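You operate a simulated robot arm through the tools that you are given. There is no shell and no other tool. Be economical: measure what you need, move in short steps, check, and stop when the job is done.

Carry out the task below with a simulated robot arm. There is one attempt and no reset: what you move stays moved.

JOB
Gauge the three blocks' rivets and clamp the block that reads NO.
Fine: with the green gauge, put back where it stood; clamp in the vise; leave the two good blocks.

Only the result counts: the job must be done as asked and must still hold three seconds after the hand-in. Knocking over, shifting, dropping, spilling or breaking anything else fails it.

ROBOT AND FRAMES
A 7-joint arm with a two-finger parallel gripper, fixed in place. Base frame: the origin is at the foot of the arm, x ahead of it, y to its left, z up; the work surface is at about z = 0. Lengths are in m, angles in rad, forces in N, time in s.
With the tool pointing down near the work surface it reaches from about 0.24 to 0.62 m from the base axis. Its first joint turns from -1.152 to 1.152 rad. Payload 2.6 kg.
The tool frame sits at the grasp point between the pads (the TCP): z along the fingers, y along the line on which they close. The tips reach 0.03 m beyond it. Largest opening 0.094 m; finger width 0.028, thickness 0.01; the body of the gripper, 0.05 by 0.096 m, starts 0.055 m behind the TCP.
Orientation is that of the tool frame in the base frame, as a unit quaternion [w, x, y, z]. With the fingers straight down and closing along the base's y, the tool's x points along the base's -x, its y along +y and its z along -z.

CONTROLS
- The arm moves only by the tool send_rows. Its arguments are lists of equal length, an entry for each row: "claw": the opening, from 0 (shut) to 1 (fully open); "linear": the shift along the tool's x, y, z in mm, a list of three; "rotation": the turn, a rotation vector about the tool's x, y, z in rad, a list of three. In form: {"claw": [claw, ...], "linear": [[tx, ty, tz], ...], "rotation": [[wx, wy, wz], ...]}. A call has 1 to 10 rows; each row is the pose to reach, as a shift and turn from the pose commanded when the call began, along the tool's axes at that moment. Each row takes 0.2 s and may step no farther than 0.05 m and 0.15 rad from the row before; otherwise, or with a gripper value out of range, the whole call is refused. Where a pose cannot be reached the arm comes as near as it can. A force on the tool above 90 N (or 10 N above the force at the start of the call, whichever is more), or a blocked arm, ends the call early, and 0.2 s more pass. Each finger travels about 0.072 m/s and halts on what it meets, pressing with about 30 N; the grip force reading is that of the motor and also rises with nothing between the fingers. The clock runs only during rows and for 0.2 s after the last one: add rows that repeat a pose to give the fingers time. The reply holds the time, the measured pose of the TCP, the force on the tool along the base axes, the opening and the grip force, in the units named above and with some noise.
- Cameras (640 x 400 px; columns grow to the right, rows downward): "scene" is fixed at [0.0315, 0.4257, 0.5461]; the picture's right is [-0.82, -0.57, 0.00], its down [-0.36, 0.51, -0.78] and it looks along [0.45, -0.64, -0.62] (base axes); focal length 355 px, centre (320, 200). "wrist" rides on the gripper at [-0.037, 0, -0.058] in the tool frame; the picture's right is [0.00, -1.00, 0.00], its down [0.97, 0.00, -0.24] and it looks along [0.24, 0.00, 0.97] (tool axes); focal length 218 px, centre (320, 200). There is no depth. A picture from a camera that has moved, and an enlarged one, comes with that camera's place and axes in the base frame and with its lens. The place of the scene camera against the robot may be out by one fixed shift of up to 0.018 m in any direction.
- snapshot(camera): a new picture of that camera. It takes no simulated time.
- zoom(camera, box): a new picture of the part [left, top, right, bottom] of that camera's present view, enlarged. It takes no simulated time.
- job_done(): hands the job in; it is judged then, once.

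Go step by step. Nothing tells you positions but the pictures and the camera data: compare them with the known pose of the tool, close in by small moves and look again before you grip or let go. The budget is 120 turns and 84 pictures, counting those below and the enlarged ones. Unless the task says otherwise, let go and move clear before handing in, and close with one line.

The tools are called by a JSON object that holds its "method" and its "body". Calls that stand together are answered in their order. send_rows: Moves the arm, as the interface text tells. Its arguments: {"type":"object","properties":{"claw":{"type":"array","items":{"type":"number"}},"linear":{"type":"array","items":{"type":"array","items":{"type":"number"}}},"rotation":{"type":"array","items":{"type":"array","items":{"type":"number"}}}},"required":["claw","linear","rotation"]} The other tools are called the same way: snapshot (camera) takes a picture; zoom (camera, box) takes an enlarged picture of a part of a camera's view; job_done () hands the job in.

At the start:

```text
time_s: 0.0
tool_pos: [0.3906, 0.0574, 0.3069]
ee_rot: [0.001, 0.0, 1.0, 0.0]
force: [0.8, 1.5, 0.3]
grip_width: 0.0941
gripper_force: 0.1
```

scene: 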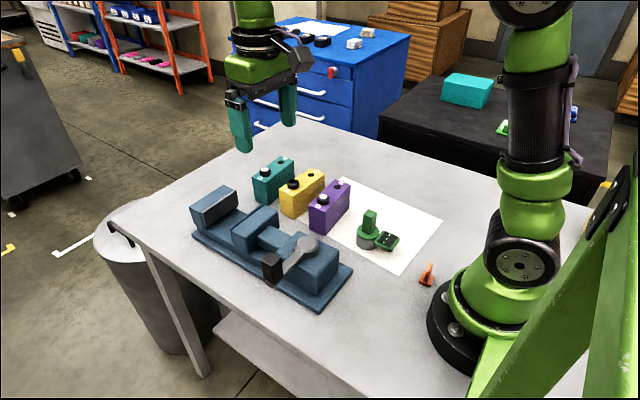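
wrist: 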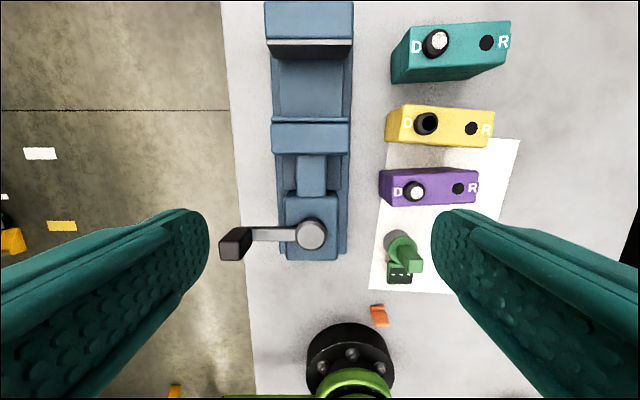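

I see a vise, three blocks (teal, yellow, purple) with holes/rivets D and R, and a green gauge on a white sheet. I'll zoom in on these before moving.

{"method": "zoom", "body": {"camera": "scene", "box": [180, 140, 450, 310]}}

{"method": "zoom", "body": {"camera": "wrist", "box": [360, 10, 540, 122]}}

{"method": "zoom", "body": {"camera": "wrist", "box": [340, 150, 540, 300]}}

{"method": "zoom", "body": {"camera": "scene", "box": [330, 190, 440, 260]}}

```text
2.35 times, centred on (315, 225) of scene
camera zoom: at [0.0315, 0.4257, 0.5461], right [-0.82, -0.57, 0.0], down [-0.36, 0.51, -0.78], along [0.45, -0.64, -0.62], focal length 835 px, centre (332, 141)
```

zoom: 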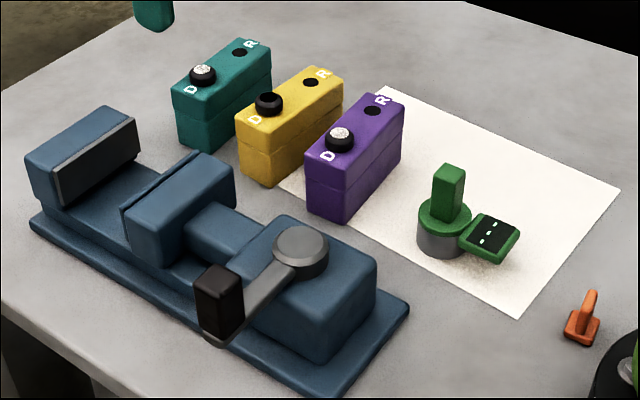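

```text
3.56 times, centred on (450, 66) of wrist
camera zoom: at [0.428, 0.058, 0.3663], right [0.0, -1.0, 0.0], down [-0.97, 0.0, 0.24], along [-0.24, 0.0, -0.97], focal length 776 px, centre (-142, 676)
```

zoom: 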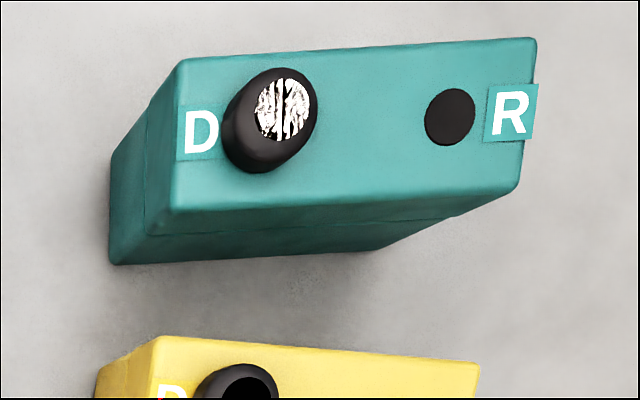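

```text
2.67 times, centred on (440, 225) of wrist
camera zoom: at [0.428, 0.058, 0.3663], right [0.0, -1.0, 0.0], down [-0.97, 0.0, 0.24], along [-0.24, 0.0, -0.97], focal length 582 px, centre (0, 133)
```

zoom: 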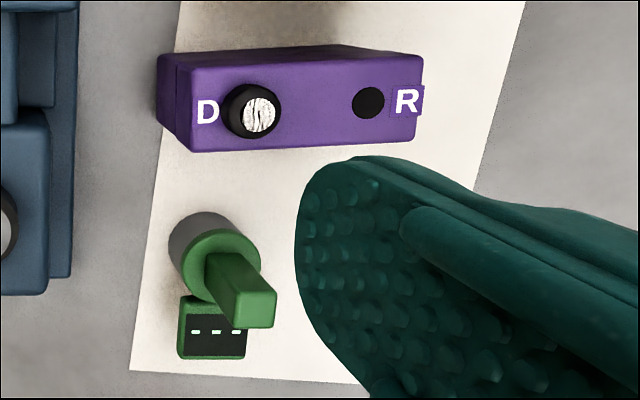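

```text
5.71 times, centred on (385, 225) of scene
camera zoom: at [0.0315, 0.4257, 0.5461], right [-0.82, -0.57, 0.0], down [-0.36, 0.51, -0.78], along [0.45, -0.64, -0.62], focal length 2029 px, centre (-51, 57)
```

zoom: 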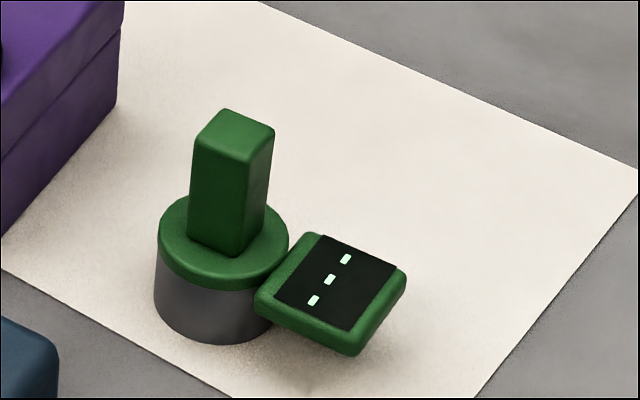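

The gauge stands near (0.265, -0.08), and the block tops are at x≈0.366, 0.455 and 0.55 with y≈-0.08 to -0.145. I'll shift over the gauge and purple block at a safe height for a closer look.

{"method": "send_rows", "body": {"claw": [1, 1, 1, 1, 1], "linear": [[10, -40, 10], [20, -80, 25], [30, -110, 40], [40, -137, 57], [40, -137, 57]], "rotation": [[0, 0, 0], [0, 0, 0], [0, 0, 0], [0, 0, 0], [0, 0, 0]]}}

{"method": "snapshot", "body": {"camera": "wrist"}}

{"method": "zoom", "body": {"camera": "scene", "box": [180, 170, 360, 310]}}

```text
time_s: 1.2
tool_pos: [0.3516, -0.0793, 0.2499]
ee_rot: [-0.001, -0.001, 1.0, 0.0]
force: [-0.7, 0.3, -0.2]
grip_width: 0.0944
gripper_force: 0.0
```

```text
77 pictures are left
camera wrist: at [0.3871, -0.0788, 0.3085], right [0.0, -1.0, 0.0], down [-0.97, 0.0, 0.24], along [-0.24, 0.0, -0.97], focal length 218 px, centre (320, 200)
```

wrist: 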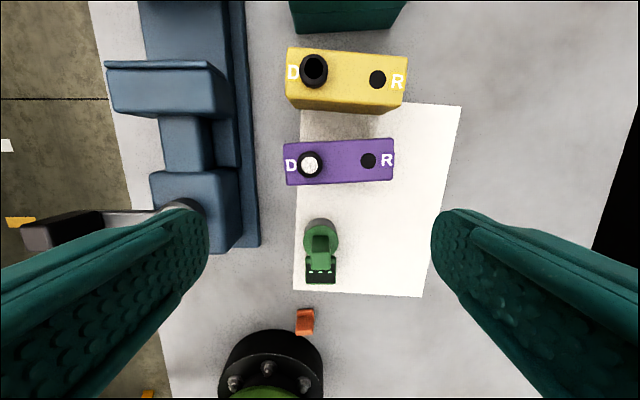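

```text
2.86 times, centred on (270, 240) of scene
camera zoom: at [0.0315, 0.4257, 0.5461], right [-0.82, -0.57, 0.0], down [-0.36, 0.51, -0.78], along [0.45, -0.64, -0.62], focal length 1014 px, centre (463, 86)
```

zoom: 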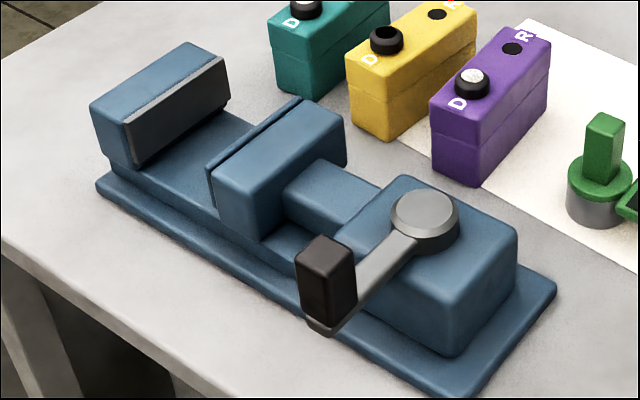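

{"method": "zoom", "body": {"camera": "wrist", "box": [275, 130, 405, 211]}}

{"method": "zoom", "body": {"camera": "wrist", "box": [275, 40, 425, 120]}}

{"method": "zoom", "body": {"camera": "wrist", "box": [270, 205, 370, 295]}}

```text
4.92 times, centred on (340, 170) of wrist
camera zoom: at [0.3871, -0.0788, 0.3085], right [0.0, -1.0, 0.0], down [-0.97, 0.0, 0.24], along [-0.24, 0.0, -0.97], focal length 1074 px, centre (222, 345)
```

zoom: 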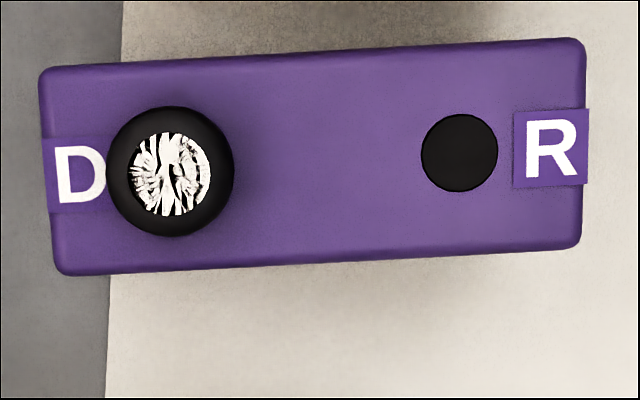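

```text
4.27 times, centred on (350, 80) of wrist
camera zoom: at [0.3871, -0.0788, 0.3085], right [0.0, -1.0, 0.0], down [-0.97, 0.0, 0.24], along [-0.24, 0.0, -0.97], focal length 931 px, centre (192, 712)
```

zoom: 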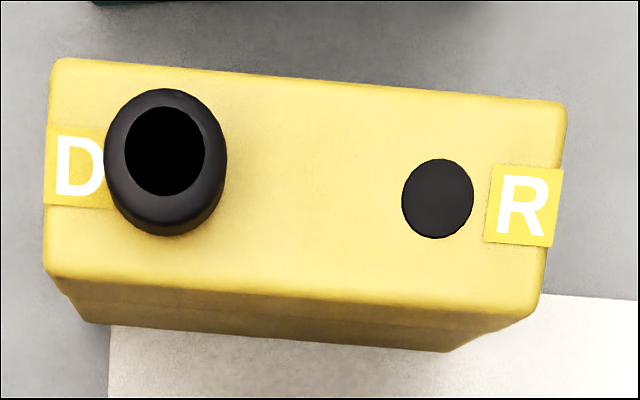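

```text
4.44 times, centred on (320, 250) of wrist
camera zoom: at [0.3871, -0.0788, 0.3085], right [0.0, -1.0, 0.0], down [-0.97, 0.0, 0.24], along [-0.24, 0.0, -0.97], focal length 970 px, centre (320, -22)
```

zoom: 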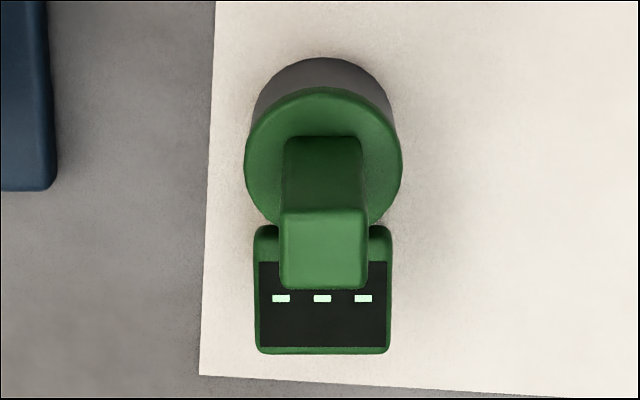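

Triangulating puts the gauge handle top at about (0.263, -0.080, 0.088), the block tops at z≈0.07, and the flush R spots about 17 mm wide. I'll move above the gauge and look before descending.

{"method": "send_rows", "body": {"claw": [1, 1, 1, 1, 1], "linear": [[30, 0, 30], [60, 0, 60], [88, 0, 90], [88, 0, 110], [88, 0, 110]], "rotation": [[0, 0, 0], [0, 0, 0], [0, 0, 0], [0, 0, 0], [0, 0, 0]]}}

{"method": "snapshot", "body": {"camera": "wrist"}}

{"method": "zoom", "body": {"camera": "scene", "box": [320, 160, 450, 270]}}

```text
time_s: 2.4
tool_pos: [0.2607, -0.0798, 0.1421]
ee_rot: [-0.001, 0.001, 1.0, -0.001]
force: [-0.9, -0.8, 0.6]
grip_width: 0.0939
gripper_force: 0.0
```

```text
72 pictures are left
camera wrist: at [0.2986, -0.0797, 0.2007], right [0.0, -1.0, 0.0], down [-0.97, 0.0, 0.24], along [-0.24, 0.0, -0.97], focal length 218 px, centre (320, 200)
```

wrist: 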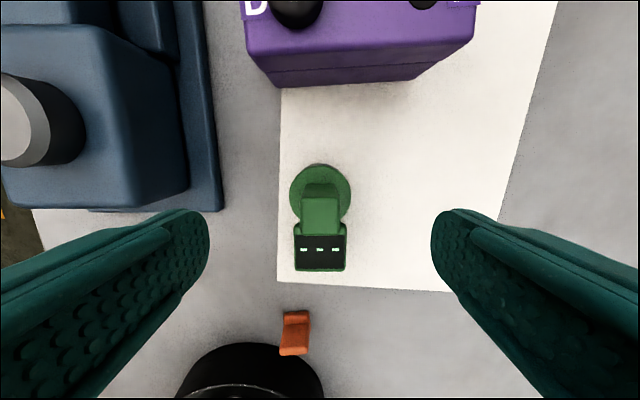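

```text
3.64 times, centred on (385, 215) of scene
camera zoom: at [0.0315, 0.4257, 0.5461], right [-0.82, -0.57, 0.0], down [-0.36, 0.51, -0.78], along [0.45, -0.64, -0.62], focal length 1291 px, centre (84, 146)
```

zoom: 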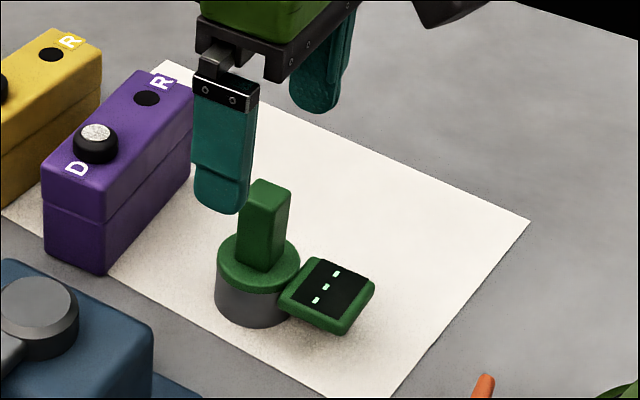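

The handle sits centred between the fingers at x≈0.261, y≈-0.080. I'll descend to TCP z≈0.078 and close on it.

{"method": "send_rows", "body": {"claw": [1, 1, 1, 0.5, 0.3, 0.1, 0, 0, 0], "linear": [[0, 0, 30], [0, 0, 63], [0, 0, 63], [0, 0, 63], [0, 0, 63], [0, 0, 63], [0, 0, 63], [0, 0, 63], [0, 0, 63]], "rotation": [[0, 0, 0], [0, 0, 0], [0, 0, 0], [0, 0, 0], [0, 0, 0], [0, 0, 0], [0, 0, 0], [0, 0, 0], [0, 0, 0]]}}

{"method": "snapshot", "body": {"camera": "wrist"}}

{"method": "zoom", "body": {"camera": "scene", "box": [320, 160, 450, 270]}}

```text
time_s: 4.4
tool_pos: [0.2633, -0.0811, 0.0785]
ee_rot: [0.001, -0.001, 1.0, 0.0]
force: [-0.1, 0.4, 0.0]
grip_width: 0.0274
gripper_force: 30.1
```

```text
70 pictures are left
camera wrist: at [0.3006, -0.0801, 0.1366], right [0.0, -1.0, 0.0], down [-0.97, 0.0, 0.24], along [-0.24, 0.0, -0.97], focal length 218 px, centre (320, 200)
```

wrist: 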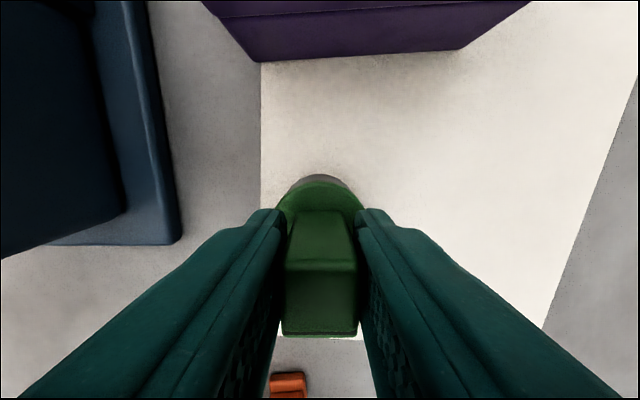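

```text
3.64 times, centred on (385, 215) of scene
camera zoom: at [0.0315, 0.4257, 0.5461], right [-0.82, -0.57, 0.0], down [-0.36, 0.51, -0.78], along [0.45, -0.64, -0.62], focal length 1291 px, centre (84, 146)
```

zoom: 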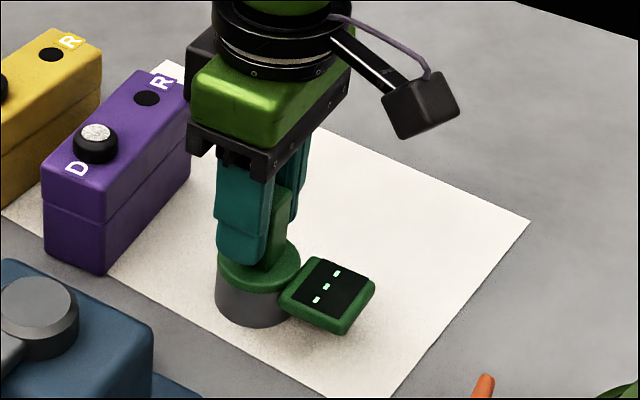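

The gauge is gripped and didn't shift. I'll lift it straight up and carry it over the purple block's R spot at (0.372, -0.131).

{"method": "send_rows", "body": {"claw": [0, 0, 0, 0, 0, 0, 0], "linear": [[0, 0, -20], [0, 0, -60], [0, 0, -105], [-35, -15, -105], [-75, -35, -105], [-109, -51, -105], [-109, -51, -105]], "rotation": [[0, 0, 0], [0, 0, 0], [0, 0, 0], [0, 0, 0], [0, 0, 0], [0, 0, 0], [0, 0, 0]]}}

{"method": "snapshot", "body": {"camera": "scene"}}

{"method": "snapshot", "body": {"camera": "wrist"}}

```text
time_s: 6.0
tool_pos: [0.3744, -0.1298, 0.183]
ee_rot: [0.0, 0.0, 1.0, 0.0]
force: [0.0, -0.7, 0.7]
grip_width: 0.0001
gripper_force: 30.4
```

```text
68 pictures are left
```

scene: 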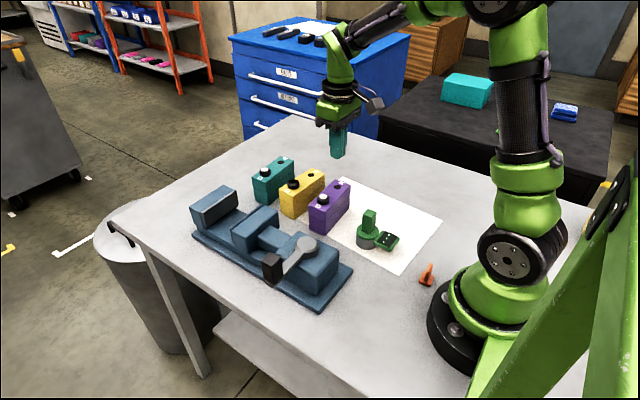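

```text
67 pictures are left
camera wrist: at [0.4114, -0.1304, 0.2413], right [0.0, -1.0, 0.0], down [-0.97, 0.0, 0.24], along [-0.24, 0.0, -0.97], focal length 218 px, centre (320, 200)
```

wrist: 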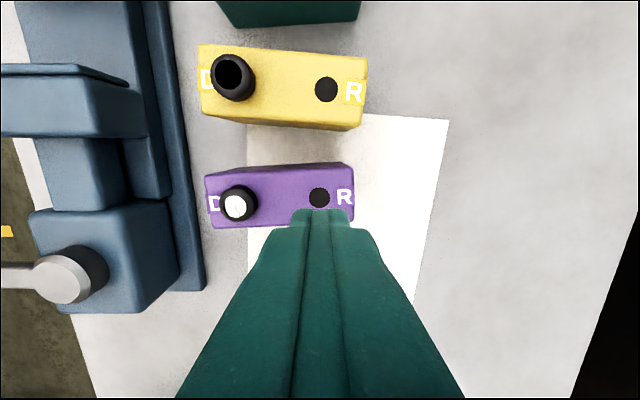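

The fingers closed on nothing, so the gauge slid out and still stands on the sheet. I'll check its pose closely before going back.

{"method": "zoom", "body": {"camera": "scene", "box": [320, 160, 450, 270]}}

{"method": "send_rows", "body": {"claw": [1, 1, 1, 1, 1], "linear": [[30, 15, 0], [70, 35, 0], [109, 51, 0], [109, 51, 20], [109, 51, 20]], "rotation": [[0, 0, 0], [0, 0, 0], [0, 0, 0], [0, 0, 0], [0, 0, 0]]}}

{"method": "zoom", "body": {"camera": "wrist", "box": [240, 150, 400, 280]}}

```text
3.64 times, centred on (385, 215) of scene
camera zoom: at [0.0315, 0.4257, 0.5461], right [-0.82, -0.57, 0.0], down [-0.36, 0.51, -0.78], along [0.45, -0.64, -0.62], focal length 1291 px, centre (84, 146)
```

zoom: 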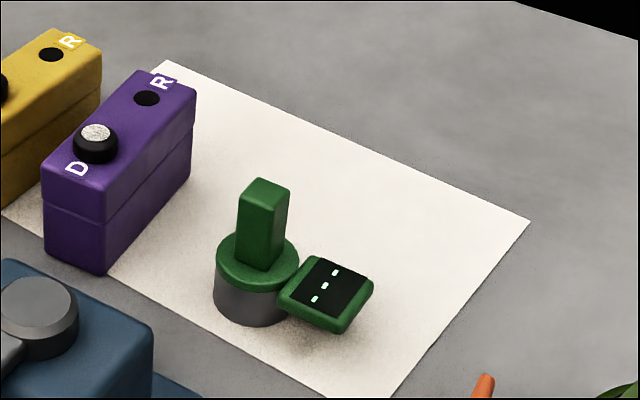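

```text
time_s: 7.2
tool_pos: [0.2637, -0.0791, 0.1624]
ee_rot: [-0.001, 0.0, 1.0, 0.0]
force: [-0.6, 0.0, -1.1]
grip_width: 0.094
gripper_force: 0.0
```

```text
3.08 times, centred on (320, 215) of wrist
camera zoom: at [0.3004, -0.0786, 0.2203], right [0.0, -1.0, 0.0], down [-0.97, 0.0, 0.24], along [-0.24, 0.0, -0.97], focal length 672 px, centre (320, 154)
```

zoom: 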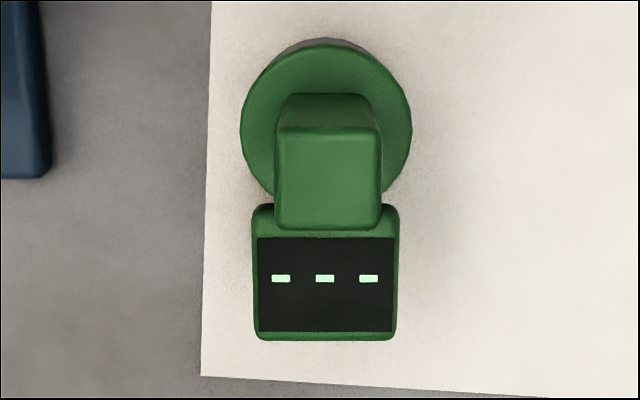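

The gauge moved by at most about 1 mm. I'll descend a bit lower, grip for longer, and look before lifting.

{"method": "send_rows", "body": {"claw": [1, 1, 1, 0.4, 0, 0, 0, 0, 0, 0], "linear": [[0, 0, 45], [0, 0, 90], [0, 0, 91], [0, 0, 91], [0, 0, 91], [0, 0, 91], [0, 0, 91], [0, 0, 91], [0, 0, 91], [0, 0, 91]], "rotation": [[0, 0, 0], [0, 0, 0], [0, 0, 0], [0, 0, 0], [0, 0, 0], [0, 0, 0], [0, 0, 0], [0, 0, 0], [0, 0, 0], [0, 0, 0]]}}

{"method": "zoom", "body": {"camera": "scene", "box": [340, 180, 420, 260]}}

{"method": "zoom", "body": {"camera": "wrist", "box": [220, 160, 420, 360]}}

```text
time_s: 9.4
tool_pos: [0.263, -0.0788, 0.0725]
ee_rot: [0.0, 0.0, 1.0, 0.0]
force: [-0.1, 0.5, 0.7]
grip_width: 0.0274
gripper_force: 29.9
```

```text
5.00 times, centred on (380, 220) of scene
camera zoom: at [0.0315, 0.4257, 0.5461], right [-0.82, -0.57, 0.0], down [-0.36, 0.51, -0.78], along [0.45, -0.64, -0.62], focal length 1775 px, centre (20, 100)
```

zoom: 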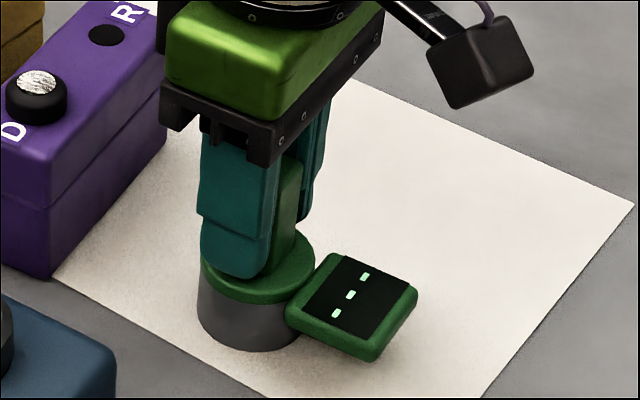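

```text
2.00 times, centred on (320, 260) of wrist
camera zoom: at [0.3002, -0.0787, 0.1303], right [0.0, -1.0, 0.0], down [-0.97, 0.0, 0.24], along [-0.24, 0.0, -0.97], focal length 436 px, centre (320, 80)
```

zoom: 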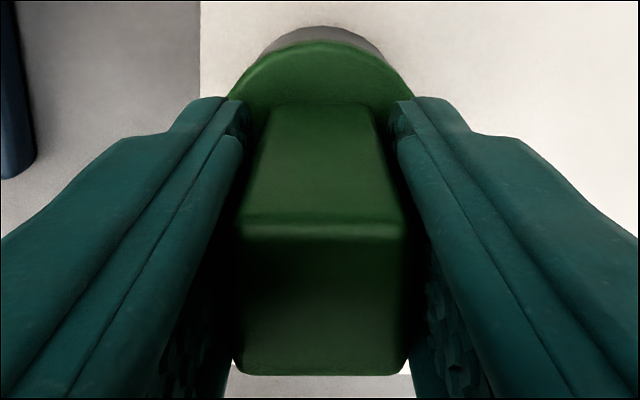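

The fingers hold the handle at 27.4 mm as before, so I'll lift slowly and check for slip.

{"method": "send_rows", "body": {"claw": [0, 0, 0, 0, 0, 0], "linear": [[0, 0, -1], [0, 0, -3], [0, 0, -6], [0, 0, -10], [0, 0, -15], [0, 0, -15]], "rotation": [[0, 0, 0], [0, 0, 0], [0, 0, 0], [0, 0, 0], [0, 0, 0], [0, 0, 0]]}}

{"method": "zoom", "body": {"camera": "scene", "box": [340, 180, 420, 260]}}

```text
time_s: 10.8
tool_pos: [0.265, -0.0793, 0.0881]
ee_rot: [0.0, -0.001, 1.0, 0.001]
force: [-0.5, -1.1, -4.8]
grip_width: 0.027
gripper_force: 29.5
```

```text
5.00 times, centred on (380, 220) of scene
camera zoom: at [0.0315, 0.4257, 0.5461], right [-0.82, -0.57, 0.0], down [-0.36, 0.51, -0.78], along [0.45, -0.64, -0.62], focal length 1775 px, centre (20, 100)
```

zoom: 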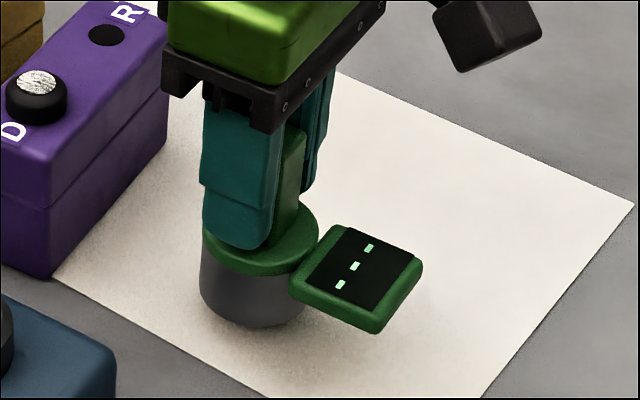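

It's lifting this time, at about 5 N. I'll continue gently up and over purple R.

{"method": "send_rows", "body": {"claw": [0, 0, 0, 0, 0, 0, 0, 0], "linear": [[0, 0, -4], [0, 0, -12], [0, 0, -24], [0, 0, -38], [0, 0, -54], [0, 0, -70], [0, 0, -82], [0, 0, -86]], "rotation": [[0, 0, 0], [0, 0, 0], [0, 0, 0], [0, 0, 0], [0, 0, 0], [0, 0, 0], [0, 0, 0], [0, 0, 0]]}}

{"method": "send_rows", "body": {"claw": [0, 0, 0, 0, 0, 0, 0, 0, 0], "linear": [[-4, -2, 0], [-14, -7, 0], [-30, -14, 0], [-50, -24, 0], [-70, -33, 0], [-90, -43, 0], [-103, -48, 0], [-109, -51, 0], [-109, -51, 0]], "rotation": [[0, 0, 0], [0, 0, 0], [0, 0, 0], [0, 0, 0], [0, 0, 0], [0, 0, 0], [0, 0, 0], [0, 0, 0], [0, 0, 0]]}}

{"method": "zoom", "body": {"camera": "scene", "box": [260, 130, 400, 240]}}

{"method": "snapshot", "body": {"camera": "wrist"}}

```text
time_s: 12.6
tool_pos: [0.2633, -0.08, 0.1728]
ee_rot: [0.0, 0.0, 1.0, 0.001]
force: [0.5, 0.4, -4.7]
grip_width: 0.0271
gripper_force: 29.9
```

```text
time_s: 14.6
tool_pos: [0.3723, -0.1307, 0.1742]
ee_rot: [0.0, 0.0, 1.0, 0.0]
force: [0.0, 0.1, -3.9]
grip_width: 0.0273
gripper_force: 29.4
```

```text
3.64 times, centred on (330, 185) of scene
camera zoom: at [0.0315, 0.4257, 0.5461], right [-0.82, -0.57, 0.0], down [-0.36, 0.51, -0.78], along [0.45, -0.64, -0.62], focal length 1291 px, centre (284, 254)
```

zoom: 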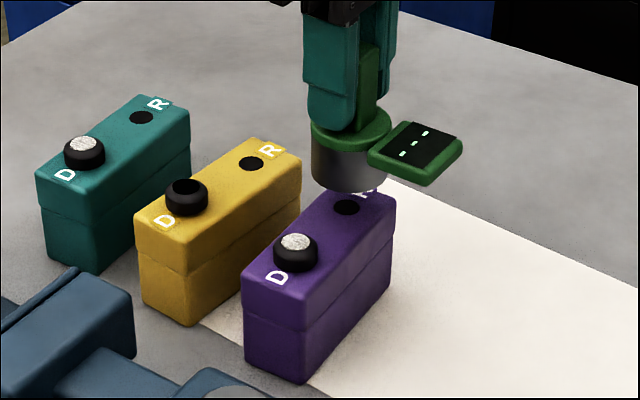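

```text
60 pictures are left
camera wrist: at [0.4101, -0.13, 0.2327], right [0.0, -1.0, 0.0], down [-0.97, 0.0, 0.24], along [-0.24, 0.0, -0.97], focal length 218 px, centre (320, 200)
```

wrist: 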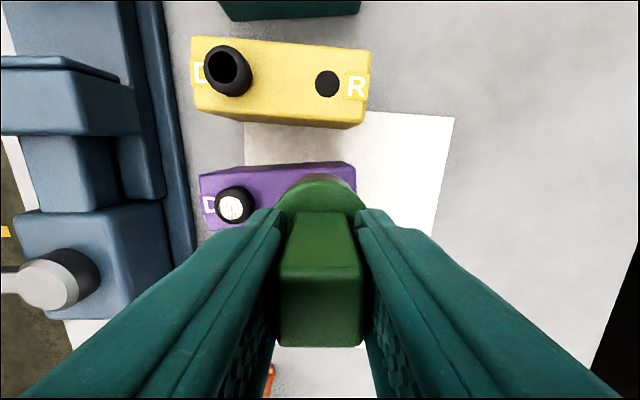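

The gauge is above purple R with the bottom about 3 cm over the block. I'll lower it gradually and watch the force.

{"method": "send_rows", "body": {"claw": [0, 0, 0, 0, 0], "linear": [[0, 0, 8], [0, 0, 17], [0, 0, 23], [0, 0, 26], [0, 0, 27]], "rotation": [[0, 0, 0], [0, 0, 0], [0, 0, 0], [0, 0, 0], [0, 0, 0]]}}

{"method": "zoom", "body": {"camera": "scene", "box": [290, 140, 390, 240]}}

```text
time_s: 15.8
tool_pos: [0.3714, -0.1302, 0.1467]
ee_rot: [0.0, 0.0, 1.0, -0.001]
force: [0.1, 1.1, -4.9]
grip_width: 0.0267
gripper_force: 30.1
```

```text
4.00 times, centred on (340, 190) of scene
camera zoom: at [0.0315, 0.4257, 0.5461], right [-0.82, -0.57, 0.0], down [-0.36, 0.51, -0.78], along [0.45, -0.64, -0.62], focal length 1420 px, centre (240, 240)
```

zoom: 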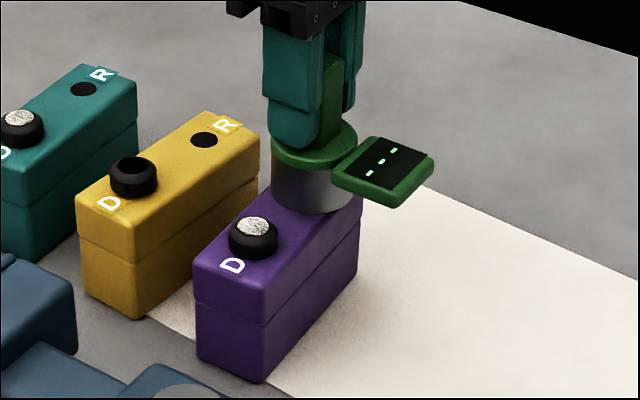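

{"method": "send_rows", "body": {"claw": [0, 0, 0], "linear": [[0, 0, 1], [0, 0, 2], [0, 0, 3]], "rotation": [[0, 0, 0], [0, 0, 0], [0, 0, 0]]}}

{"method": "zoom", "body": {"camera": "scene", "box": [290, 140, 390, 240]}}

```text
time_s: 16.6
tool_pos: [0.3737, -0.131, 0.1436]
ee_rot: [0.003, 0.0, 1.0, 0.0]
force: [-4.4, 0.7, 22.8]
grip_width: 0.0275
gripper_force: 29.5
```

```text
4.00 times, centred on (340, 190) of scene
camera zoom: at [0.0314, 0.4258, 0.5461], right [-0.82, -0.57, 0.0], down [-0.36, 0.51, -0.78], along [0.45, -0.64, -0.62], focal length 1420 px, centre (240, 240)
```

zoom: 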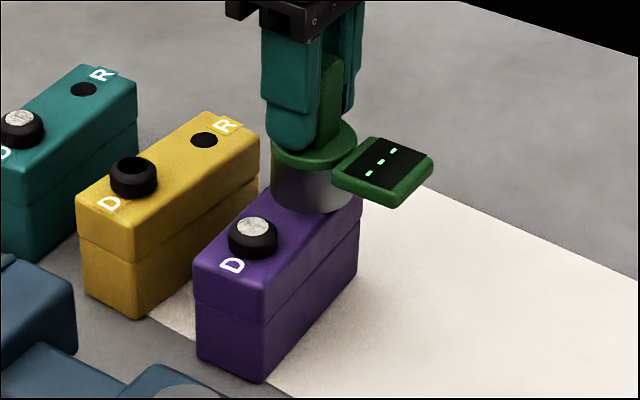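

The gauge is in contact at about 23 N but still shows dashes. I'll ease off slightly and dwell for a second in case it needs settling time.

{"method": "send_rows", "body": {"claw": [0, 0, 0, 0, 0, 0], "linear": [[0, 0, -1], [0, 0, -1], [0, 0, -1], [0, 0, -1], [0, 0, -1], [0, 0, -1]], "rotation": [[0, 0, 0], [0, 0, 0], [0, 0, 0], [0, 0, 0], [0, 0, 0], [0, 0, 0]]}}

{"method": "zoom", "body": {"camera": "scene", "box": [290, 140, 390, 240]}}

```text
time_s: 18.0
tool_pos: [0.3733, -0.1304, 0.1439]
ee_rot: [0.0, 0.0, 1.0, 0.0]
force: [6.4, -0.3, 10.4]
grip_width: 0.027
gripper_force: 30.0
```

```text
4.00 times, centred on (340, 190) of scene
camera zoom: at [0.0315, 0.4257, 0.5461], right [-0.82, -0.57, 0.0], down [-0.36, 0.51, -0.78], along [0.45, -0.64, -0.62], focal length 1420 px, centre (240, 240)
```

zoom: 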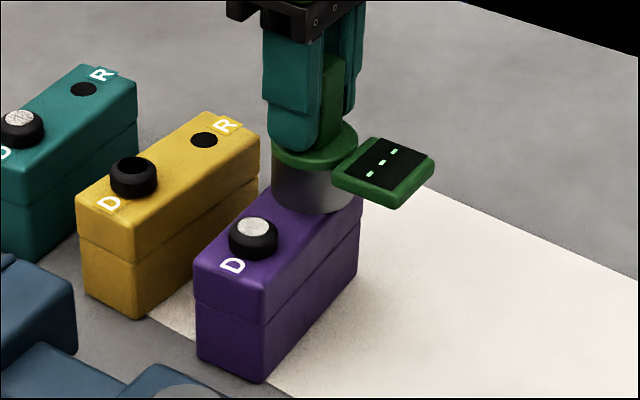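

There's no reading on R, so the raised "D" fitting may be the rivet. I'll lift, move to purple D at (0.368, -0.067), and lower with care.

{"method": "send_rows", "body": {"claw": [0, 0, 0, 0, 0, 0, 0, 0, 0, 0], "linear": [[0, 0, -3], [0, 0, -10], [0, 0, -20], [0, 0, -28], [1, 6, -30], [2, 20, -30], [3, 40, -30], [4, 55, -30], [4, 63, -30], [4, 63, -30]], "rotation": [[0, 0, 0], [0, 0, 0], [0, 0, 0], [0, 0, 0], [0, 0, 0], [0, 0, 0], [0, 0, 0], [0, 0, 0], [0, 0, 0], [0, 0, 0]]}}

{"method": "zoom", "body": {"camera": "scene", "box": [270, 140, 390, 240]}}

{"method": "snapshot", "body": {"camera": "wrist"}}

```text
time_s: 20.2
tool_pos: [0.3696, -0.066, 0.1744]
ee_rot: [0.0, 0.0, 1.0, 0.0]
force: [0.8, -0.7, -4.7]
grip_width: 0.0268
gripper_force: 30.3
```

```text
4.00 times, centred on (330, 190) of scene
camera zoom: at [0.0315, 0.4257, 0.5461], right [-0.82, -0.57, 0.0], down [-0.36, 0.51, -0.78], along [0.45, -0.64, -0.62], focal length 1420 px, centre (280, 240)
```

zoom: 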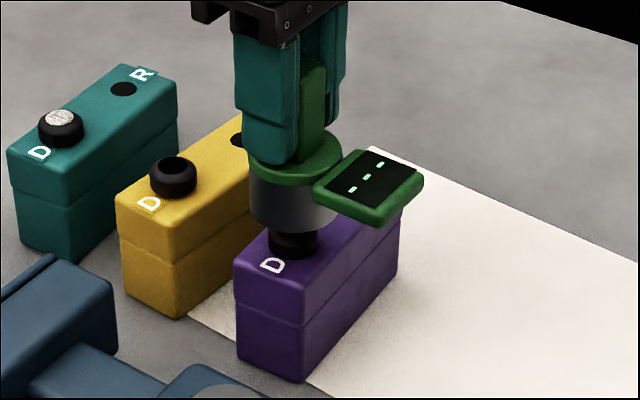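

```text
55 pictures are left
camera wrist: at [0.4054, -0.0656, 0.2327], right [0.0, -1.0, 0.0], down [-0.97, 0.0, 0.24], along [-0.24, 0.0, -0.97], focal length 218 px, centre (320, 200)
```

wrist: 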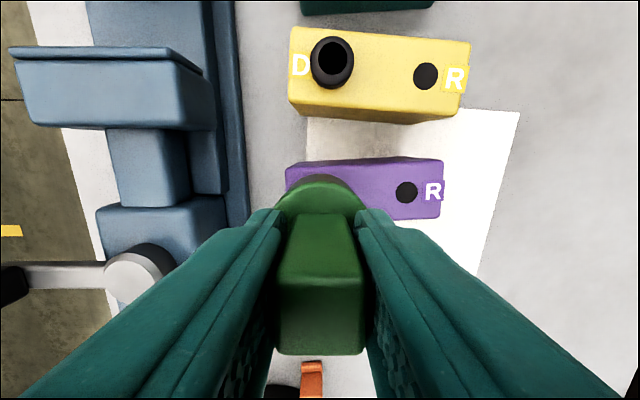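

Alignment looks good to about 1 mm, so I'll lower toward the ring.

{"method": "send_rows", "body": {"claw": [0, 0, 0, 0, 0, 0], "linear": [[0, 0, 6], [0, 0, 12], [0, 0, 15], [0, 0, 17], [0, 0, 18], [0, 0, 19]], "rotation": [[0, 0, 0], [0, 0, 0], [0, 0, 0], [0, 0, 0], [0, 0, 0], [0, 0, 0]]}}

{"method": "zoom", "body": {"camera": "scene", "box": [270, 140, 390, 240]}}

```text
time_s: 21.6
tool_pos: [0.367, -0.0669, 0.1538]
ee_rot: [0.0, -0.001, 1.0, 0.0]
force: [-0.5, -0.6, -5.6]
grip_width: 0.027
gripper_force: 30.1
```

```text
4.00 times, centred on (330, 190) of scene
camera zoom: at [0.0315, 0.4257, 0.5461], right [-0.82, -0.57, 0.0], down [-0.36, 0.51, -0.78], along [0.45, -0.64, -0.62], focal length 1420 px, centre (280, 240)
```

zoom: 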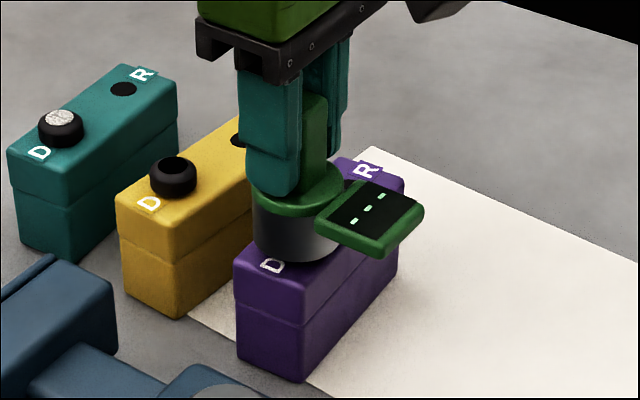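

{"method": "send_rows", "body": {"claw": [0, 0, 0, 0], "linear": [[0, 0, 1], [0, 0, 2], [0, 0, 3], [0, 0, 3]], "rotation": [[0, 0, 0], [0, 0, 0], [0, 0, 0], [0, 0, 0]]}}

{"method": "zoom", "body": {"camera": "scene", "box": [270, 140, 390, 240]}}

```text
time_s: 22.6
tool_pos: [0.368, -0.0672, 0.1521]
ee_rot: [0.0, 0.001, 1.0, 0.0]
force: [-0.8, -0.4, -4.0]
grip_width: 0.027
gripper_force: 30.2
```

```text
4.00 times, centred on (330, 190) of scene
camera zoom: at [0.0315, 0.4257, 0.5461], right [-0.82, -0.57, 0.0], down [-0.36, 0.51, -0.78], along [0.45, -0.64, -0.62], focal length 1420 px, centre (280, 240)
```

zoom: 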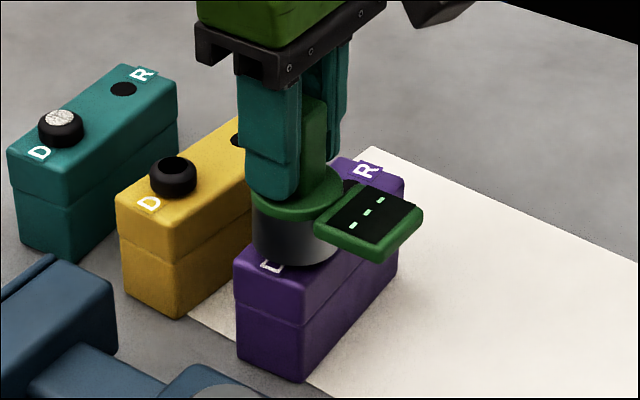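

{"method": "send_rows", "body": {"claw": [0, 0, 0, 0, 0], "linear": [[0, 0, 1], [0, 0, 2], [0, 0, 3], [0, 0, 4], [0, 0, 4]], "rotation": [[0, 0, 0], [0, 0, 0], [0, 0, 0], [0, 0, 0], [0, 0, 0]]}}

{"method": "zoom", "body": {"camera": "scene", "box": [270, 140, 390, 240]}}

```text
time_s: 23.8
tool_pos: [0.3685, -0.0677, 0.1484]
ee_rot: [0.0, 0.0, 1.0, 0.0]
force: [-0.6, -0.7, -4.7]
grip_width: 0.0271
gripper_force: 29.9
```

```text
4.00 times, centred on (330, 190) of scene
camera zoom: at [0.0315, 0.4257, 0.5461], right [-0.82, -0.57, 0.0], down [-0.36, 0.51, -0.78], along [0.45, -0.64, -0.62], focal length 1420 px, centre (280, 240)
```

zoom: 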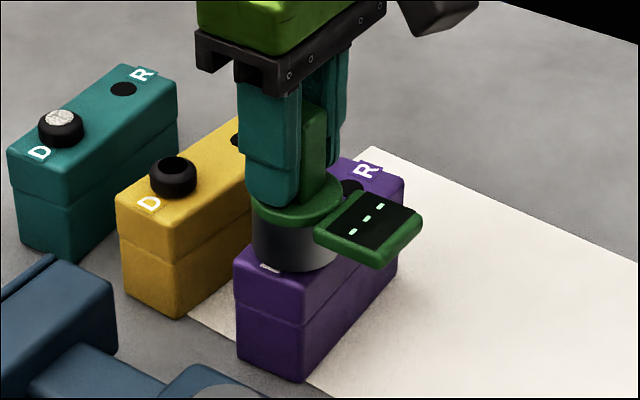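

The cup is passing over the ring freely, so I'll continue to seat it.

{"method": "send_rows", "body": {"claw": [0, 0, 0, 0, 0], "linear": [[0, 0, 1], [0, 0, 2], [0, 0, 3], [0, 0, 4], [0, 0, 4]], "rotation": [[0, 0, 0], [0, 0, 0], [0, 0, 0], [0, 0, 0], [0, 0, 0]]}}

{"method": "zoom", "body": {"camera": "scene", "box": [270, 140, 390, 240]}}

```text
time_s: 25.0
tool_pos: [0.3687, -0.0676, 0.1446]
ee_rot: [0.0, 0.001, 1.0, 0.0]
force: [-2.3, -0.6, -0.3]
grip_width: 0.0271
gripper_force: 30.1
```

```text
4.00 times, centred on (330, 190) of scene
camera zoom: at [0.0315, 0.4257, 0.5461], right [-0.82, -0.57, 0.0], down [-0.36, 0.51, -0.78], along [0.45, -0.64, -0.62], focal length 1420 px, centre (280, 240)
```

zoom: 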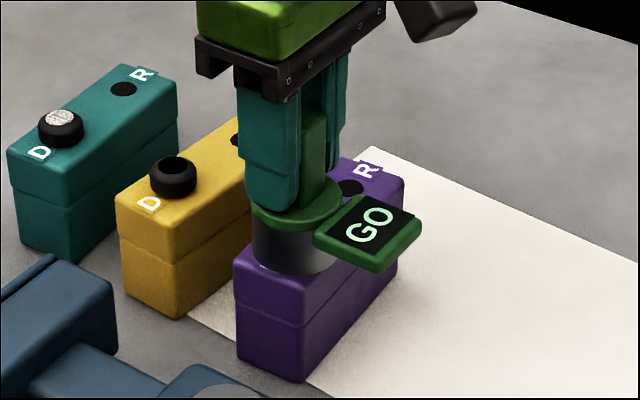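

Purple's D reads GO. Next I'll lift and move to yellow D at about (0.4565, -0.072).

{"method": "send_rows", "body": {"claw": [0, 0, 0, 0, 0, 0, 0, 0, 0, 0], "linear": [[0, 0, -3], [0, 0, -10], [0, 0, -20], [0, 0, -30], [-5, 0, -32], [-22, -1, -32], [-45, -2, -32], [-68, -4, -32], [-83, -5, -32], [-88, -5, -32]], "rotation": [[0, 0, 0], [0, 0, 0], [0, 0, 0], [0, 0, 0], [0, 0, 0], [0, 0, 0], [0, 0, 0], [0, 0, 0], [0, 0, 0], [0, 0, 0]]}}

{"method": "zoom", "body": {"camera": "scene", "box": [240, 120, 360, 220]}}

{"method": "snapshot", "body": {"camera": "wrist"}}

```text
time_s: 27.2
tool_pos: [0.457, -0.0722, 0.1753]
ee_rot: [-0.001, 0.0, 1.0, 0.0]
force: [-0.3, 0.2, -4.7]
grip_width: 0.0269
gripper_force: 29.4
```

```text
4.00 times, centred on (300, 170) of scene
camera zoom: at [0.0315, 0.4257, 0.5461], right [-0.82, -0.57, 0.0], down [-0.36, 0.51, -0.78], along [0.45, -0.64, -0.62], focal length 1420 px, centre (400, 320)
```

zoom: 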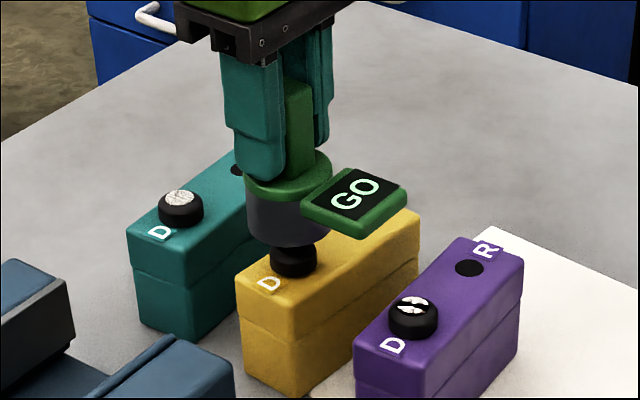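

```text
49 pictures are left
camera wrist: at [0.4936, -0.0721, 0.2343], right [0.0, -1.0, 0.0], down [-0.97, 0.0, 0.24], along [-0.24, 0.0, -0.97], focal length 218 px, centre (320, 200)
```

wrist: 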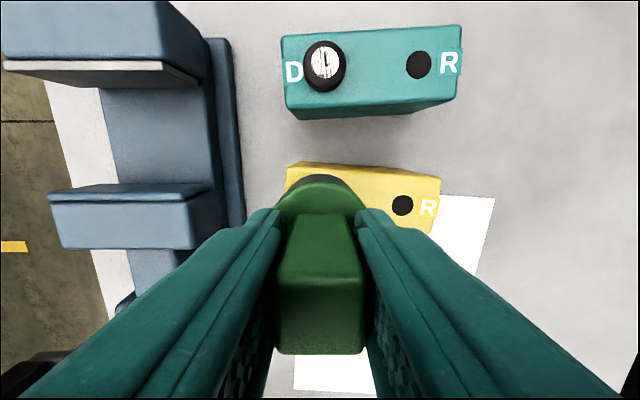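

The display keeps GO, and the scene view suggests the gauge should shift by about 2 mm. I'll correct and lower onto yellow D.

{"method": "send_rows", "body": {"claw": [0, 0, 0, 0, 0, 0], "linear": [[2, -1, 2], [2, -1, 8], [2, -1, 14], [2, -1, 18], [2, -1, 19], [2, -1, 20]], "rotation": [[0, 0, 0], [0, 0, 0], [0, 0, 0], [0, 0, 0], [0, 0, 0], [0, 0, 0]]}}

{"method": "zoom", "body": {"camera": "scene", "box": [240, 120, 360, 220]}}

```text
time_s: 28.6
tool_pos: [0.454, -0.0735, 0.155]
ee_rot: [-0.001, 0.0, 1.0, 0.0]
force: [-0.2, 0.1, -5.1]
grip_width: 0.027
gripper_force: 30.2
```

```text
4.00 times, centred on (300, 170) of scene
camera zoom: at [0.0315, 0.4257, 0.5461], right [-0.82, -0.57, 0.0], down [-0.36, 0.51, -0.78], along [0.45, -0.64, -0.62], focal length 1420 px, centre (400, 320)
```

zoom: 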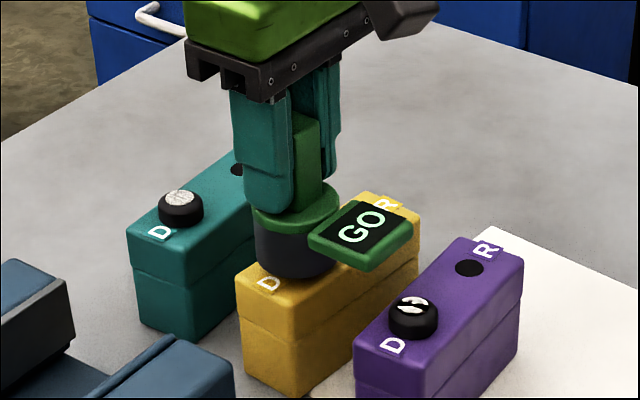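

{"method": "send_rows", "body": {"claw": [0, 0, 0, 0, 0, 0, 0], "linear": [[0, 0, 2], [0, 0, 4], [0, 0, 6], [0, 0, 8], [0, 0, 10], [0, 0, 11], [0, 0, 11]], "rotation": [[0, 0, 0], [0, 0, 0], [0, 0, 0], [0, 0, 0], [0, 0, 0], [0, 0, 0], [0, 0, 0]]}}

{"method": "zoom", "body": {"camera": "scene", "box": [240, 120, 360, 220]}}

```text
time_s: 30.2
tool_pos: [0.4529, -0.0724, 0.1444]
ee_rot: [0.0, 0.0, 1.0, 0.0]
force: [-0.3, 0.1, -5.5]
grip_width: 0.0272
gripper_force: 29.9
```

```text
4.00 times, centred on (300, 170) of scene
camera zoom: at [0.0315, 0.4257, 0.5461], right [-0.82, -0.57, 0.0], down [-0.36, 0.51, -0.78], along [0.45, -0.64, -0.62], focal length 1420 px, centre (400, 320)
```

zoom: 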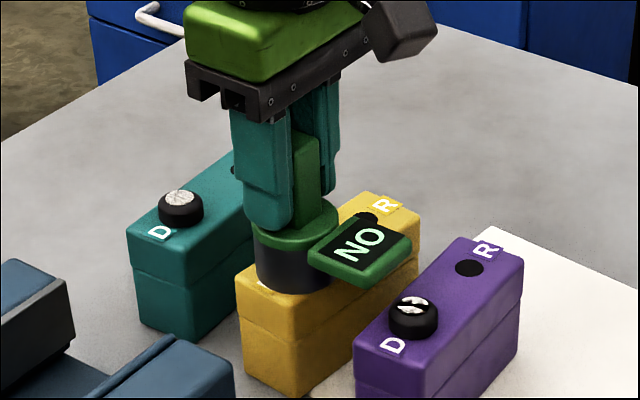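

Yellow D reads NO. I'll seat it one more millimetre to confirm the reading.

{"method": "send_rows", "body": {"claw": [0, 0, 0, 0], "linear": [[0, 0, 0.7], [0, 0, 1.3], [0, 0, 1.3], [0, 0, 1.3]], "rotation": [[0, 0, 0], [0, 0, 0], [0, 0, 0], [0, 0, 0]]}}

{"method": "zoom", "body": {"camera": "scene", "box": [240, 120, 360, 220]}}

```text
time_s: 31.2
tool_pos: [0.4538, -0.0733, 0.1442]
ee_rot: [0.0, -0.001, 1.0, 0.0]
force: [-1.4, 0.3, 3.9]
grip_width: 0.0269
gripper_force: 30.1
```

```text
4.00 times, centred on (300, 170) of scene
camera zoom: at [0.0315, 0.4257, 0.5461], right [-0.82, -0.57, 0.0], down [-0.36, 0.51, -0.78], along [0.45, -0.64, -0.62], focal length 1420 px, centre (400, 320)
```

zoom: 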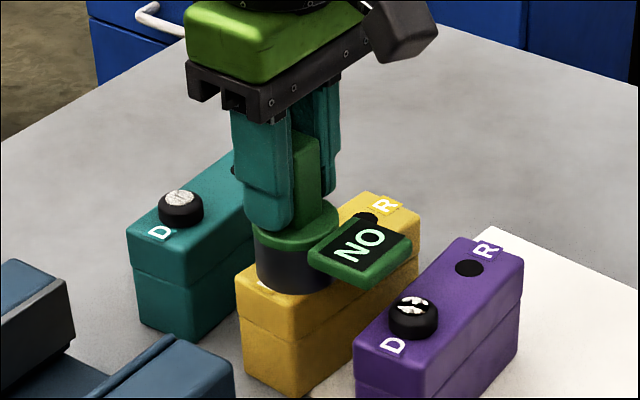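

NO is confirmed for yellow. For completeness I'll gauge teal D at about (0.5415, -0.075).

{"method": "send_rows", "body": {"claw": [0, 0, 0, 0, 0, 0, 0, 0, 0, 0], "linear": [[0, 0, -3], [0, 0, -10], [0, 0, -20], [0, 0, -30], [-5, 0, -32], [-22, -1, -32], [-45, -1, -32], [-68, -1.5, -32], [-83, -1.5, -32], [-88, -1.5, -32]], "rotation": [[0, 0, 0], [0, 0, 0], [0, 0, 0], [0, 0, 0], [0, 0, 0], [0, 0, 0], [0, 0, 0], [0, 0, 0], [0, 0, 0], [0, 0, 0]]}}

{"method": "zoom", "body": {"camera": "scene", "box": [210, 100, 330, 200]}}

{"method": "snapshot", "body": {"camera": "wrist"}}

```text
time_s: 33.4
tool_pos: [0.5409, -0.0742, 0.1756]
ee_rot: [-0.001, 0.0, 1.0, 0.0]
force: [0.0, 0.0, -5.7]
grip_width: 0.0271
gripper_force: 29.6
```

```text
4.00 times, centred on (270, 150) of scene
camera zoom: at [0.0315, 0.4257, 0.5461], right [-0.82, -0.57, 0.0], down [-0.36, 0.51, -0.78], along [0.45, -0.64, -0.62], focal length 1420 px, centre (520, 400)
```

zoom: 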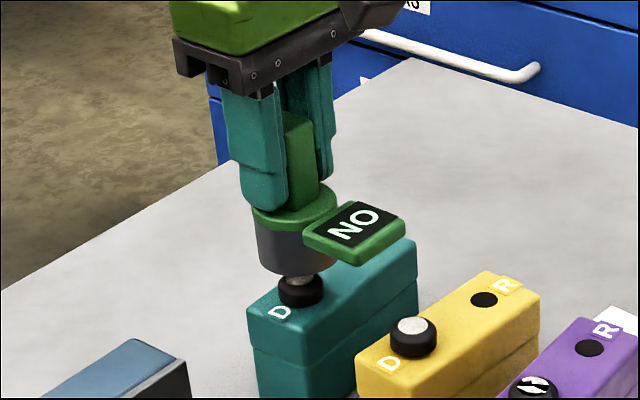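

```text
44 pictures are left
camera wrist: at [0.5783, -0.0742, 0.2343], right [0.0, -1.0, 0.0], down [-0.97, 0.0, 0.24], along [-0.24, 0.0, -0.97], focal length 218 px, centre (320, 200)
```

wrist: 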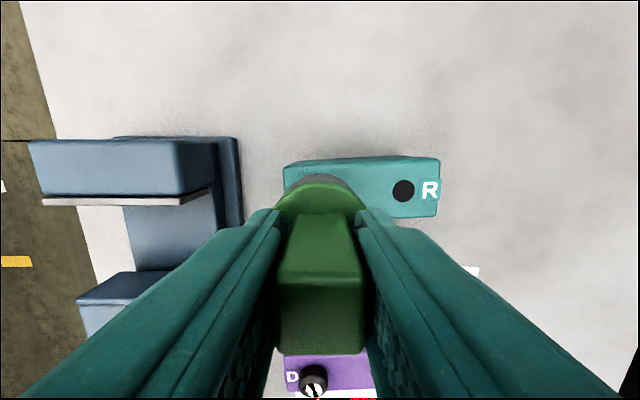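

The wrist estimate and scene view differ by a few millimetres, so I'll lower to just above the ring and compare.

{"method": "send_rows", "body": {"claw": [0, 0, 0, 0], "linear": [[0, 0, 5], [0, 0, 10], [0, 0, 14], [0, 0, 14]], "rotation": [[0, 0, 0], [0, 0, 0], [0, 0, 0], [0, 0, 0]]}}

{"method": "zoom", "body": {"camera": "scene", "box": [250, 130, 330, 190]}}

```text
time_s: 34.4
tool_pos: [0.5421, -0.0738, 0.1625]
ee_rot: [0.0, 0.0, 1.0, 0.001]
force: [0.4, 0.3, -4.8]
grip_width: 0.0271
gripper_force: 29.8
```

```text
6.67 times, centred on (290, 160) of scene
camera zoom: at [0.0315, 0.4257, 0.5461], right [-0.82, -0.57, 0.0], down [-0.36, 0.51, -0.78], along [0.45, -0.64, -0.62], focal length 2367 px, centre (520, 467)
```

zoom: 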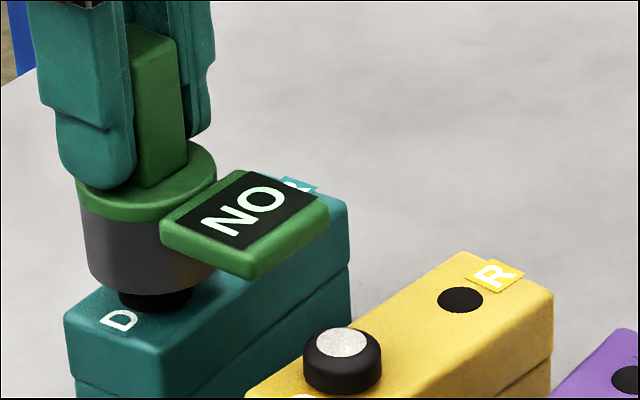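

Accounting for perspective lean, the cup is lined up with the ring. I'll lower gently in stages.

{"method": "send_rows", "body": {"claw": [0, 0, 0, 0, 0], "linear": [[0, 0, 2], [0, 0, 4], [0, 0, 6], [0, 0, 8], [0, 0, 8]], "rotation": [[0, 0, 0], [0, 0, 0], [0, 0, 0], [0, 0, 0], [0, 0, 0]]}}

{"method": "send_rows", "body": {"claw": [0, 0, 0, 0, 0], "linear": [[0, 0, 1], [0, 0, 2], [0, 0, 3], [0, 0, 4], [0, 0, 4]], "rotation": [[0, 0, 0], [0, 0, 0], [0, 0, 0], [0, 0, 0], [0, 0, 0]]}}

{"method": "zoom", "body": {"camera": "scene", "box": [240, 120, 340, 200]}}

```text
time_s: 35.6
tool_pos: [0.541, -0.076, 0.1533]
ee_rot: [-0.001, -0.001, 1.0, 0.0]
force: [0.4, 1.2, -4.4]
grip_width: 0.0272
gripper_force: 30.1
```

```text
time_s: 36.8
tool_pos: [0.5421, -0.0749, 0.1509]
ee_rot: [-0.001, 0.0, 1.0, 0.001]
force: [-0.4, 0.5, -5.3]
grip_width: 0.0273
gripper_force: 30.2
```

```text
5.00 times, centred on (290, 160) of scene
camera zoom: at [0.0315, 0.4257, 0.5461], right [-0.82, -0.57, 0.0], down [-0.36, 0.51, -0.78], along [0.45, -0.64, -0.62], focal length 1775 px, centre (470, 400)
```

zoom: 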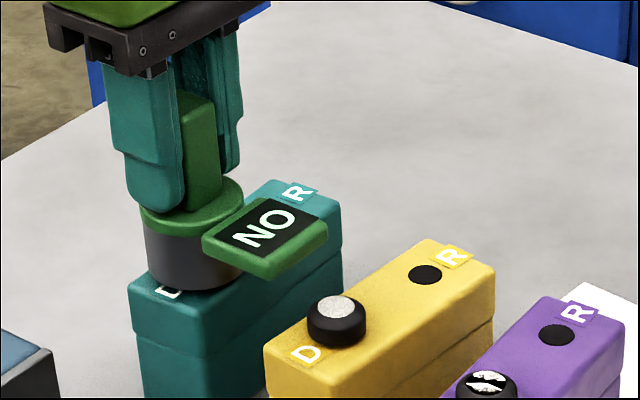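

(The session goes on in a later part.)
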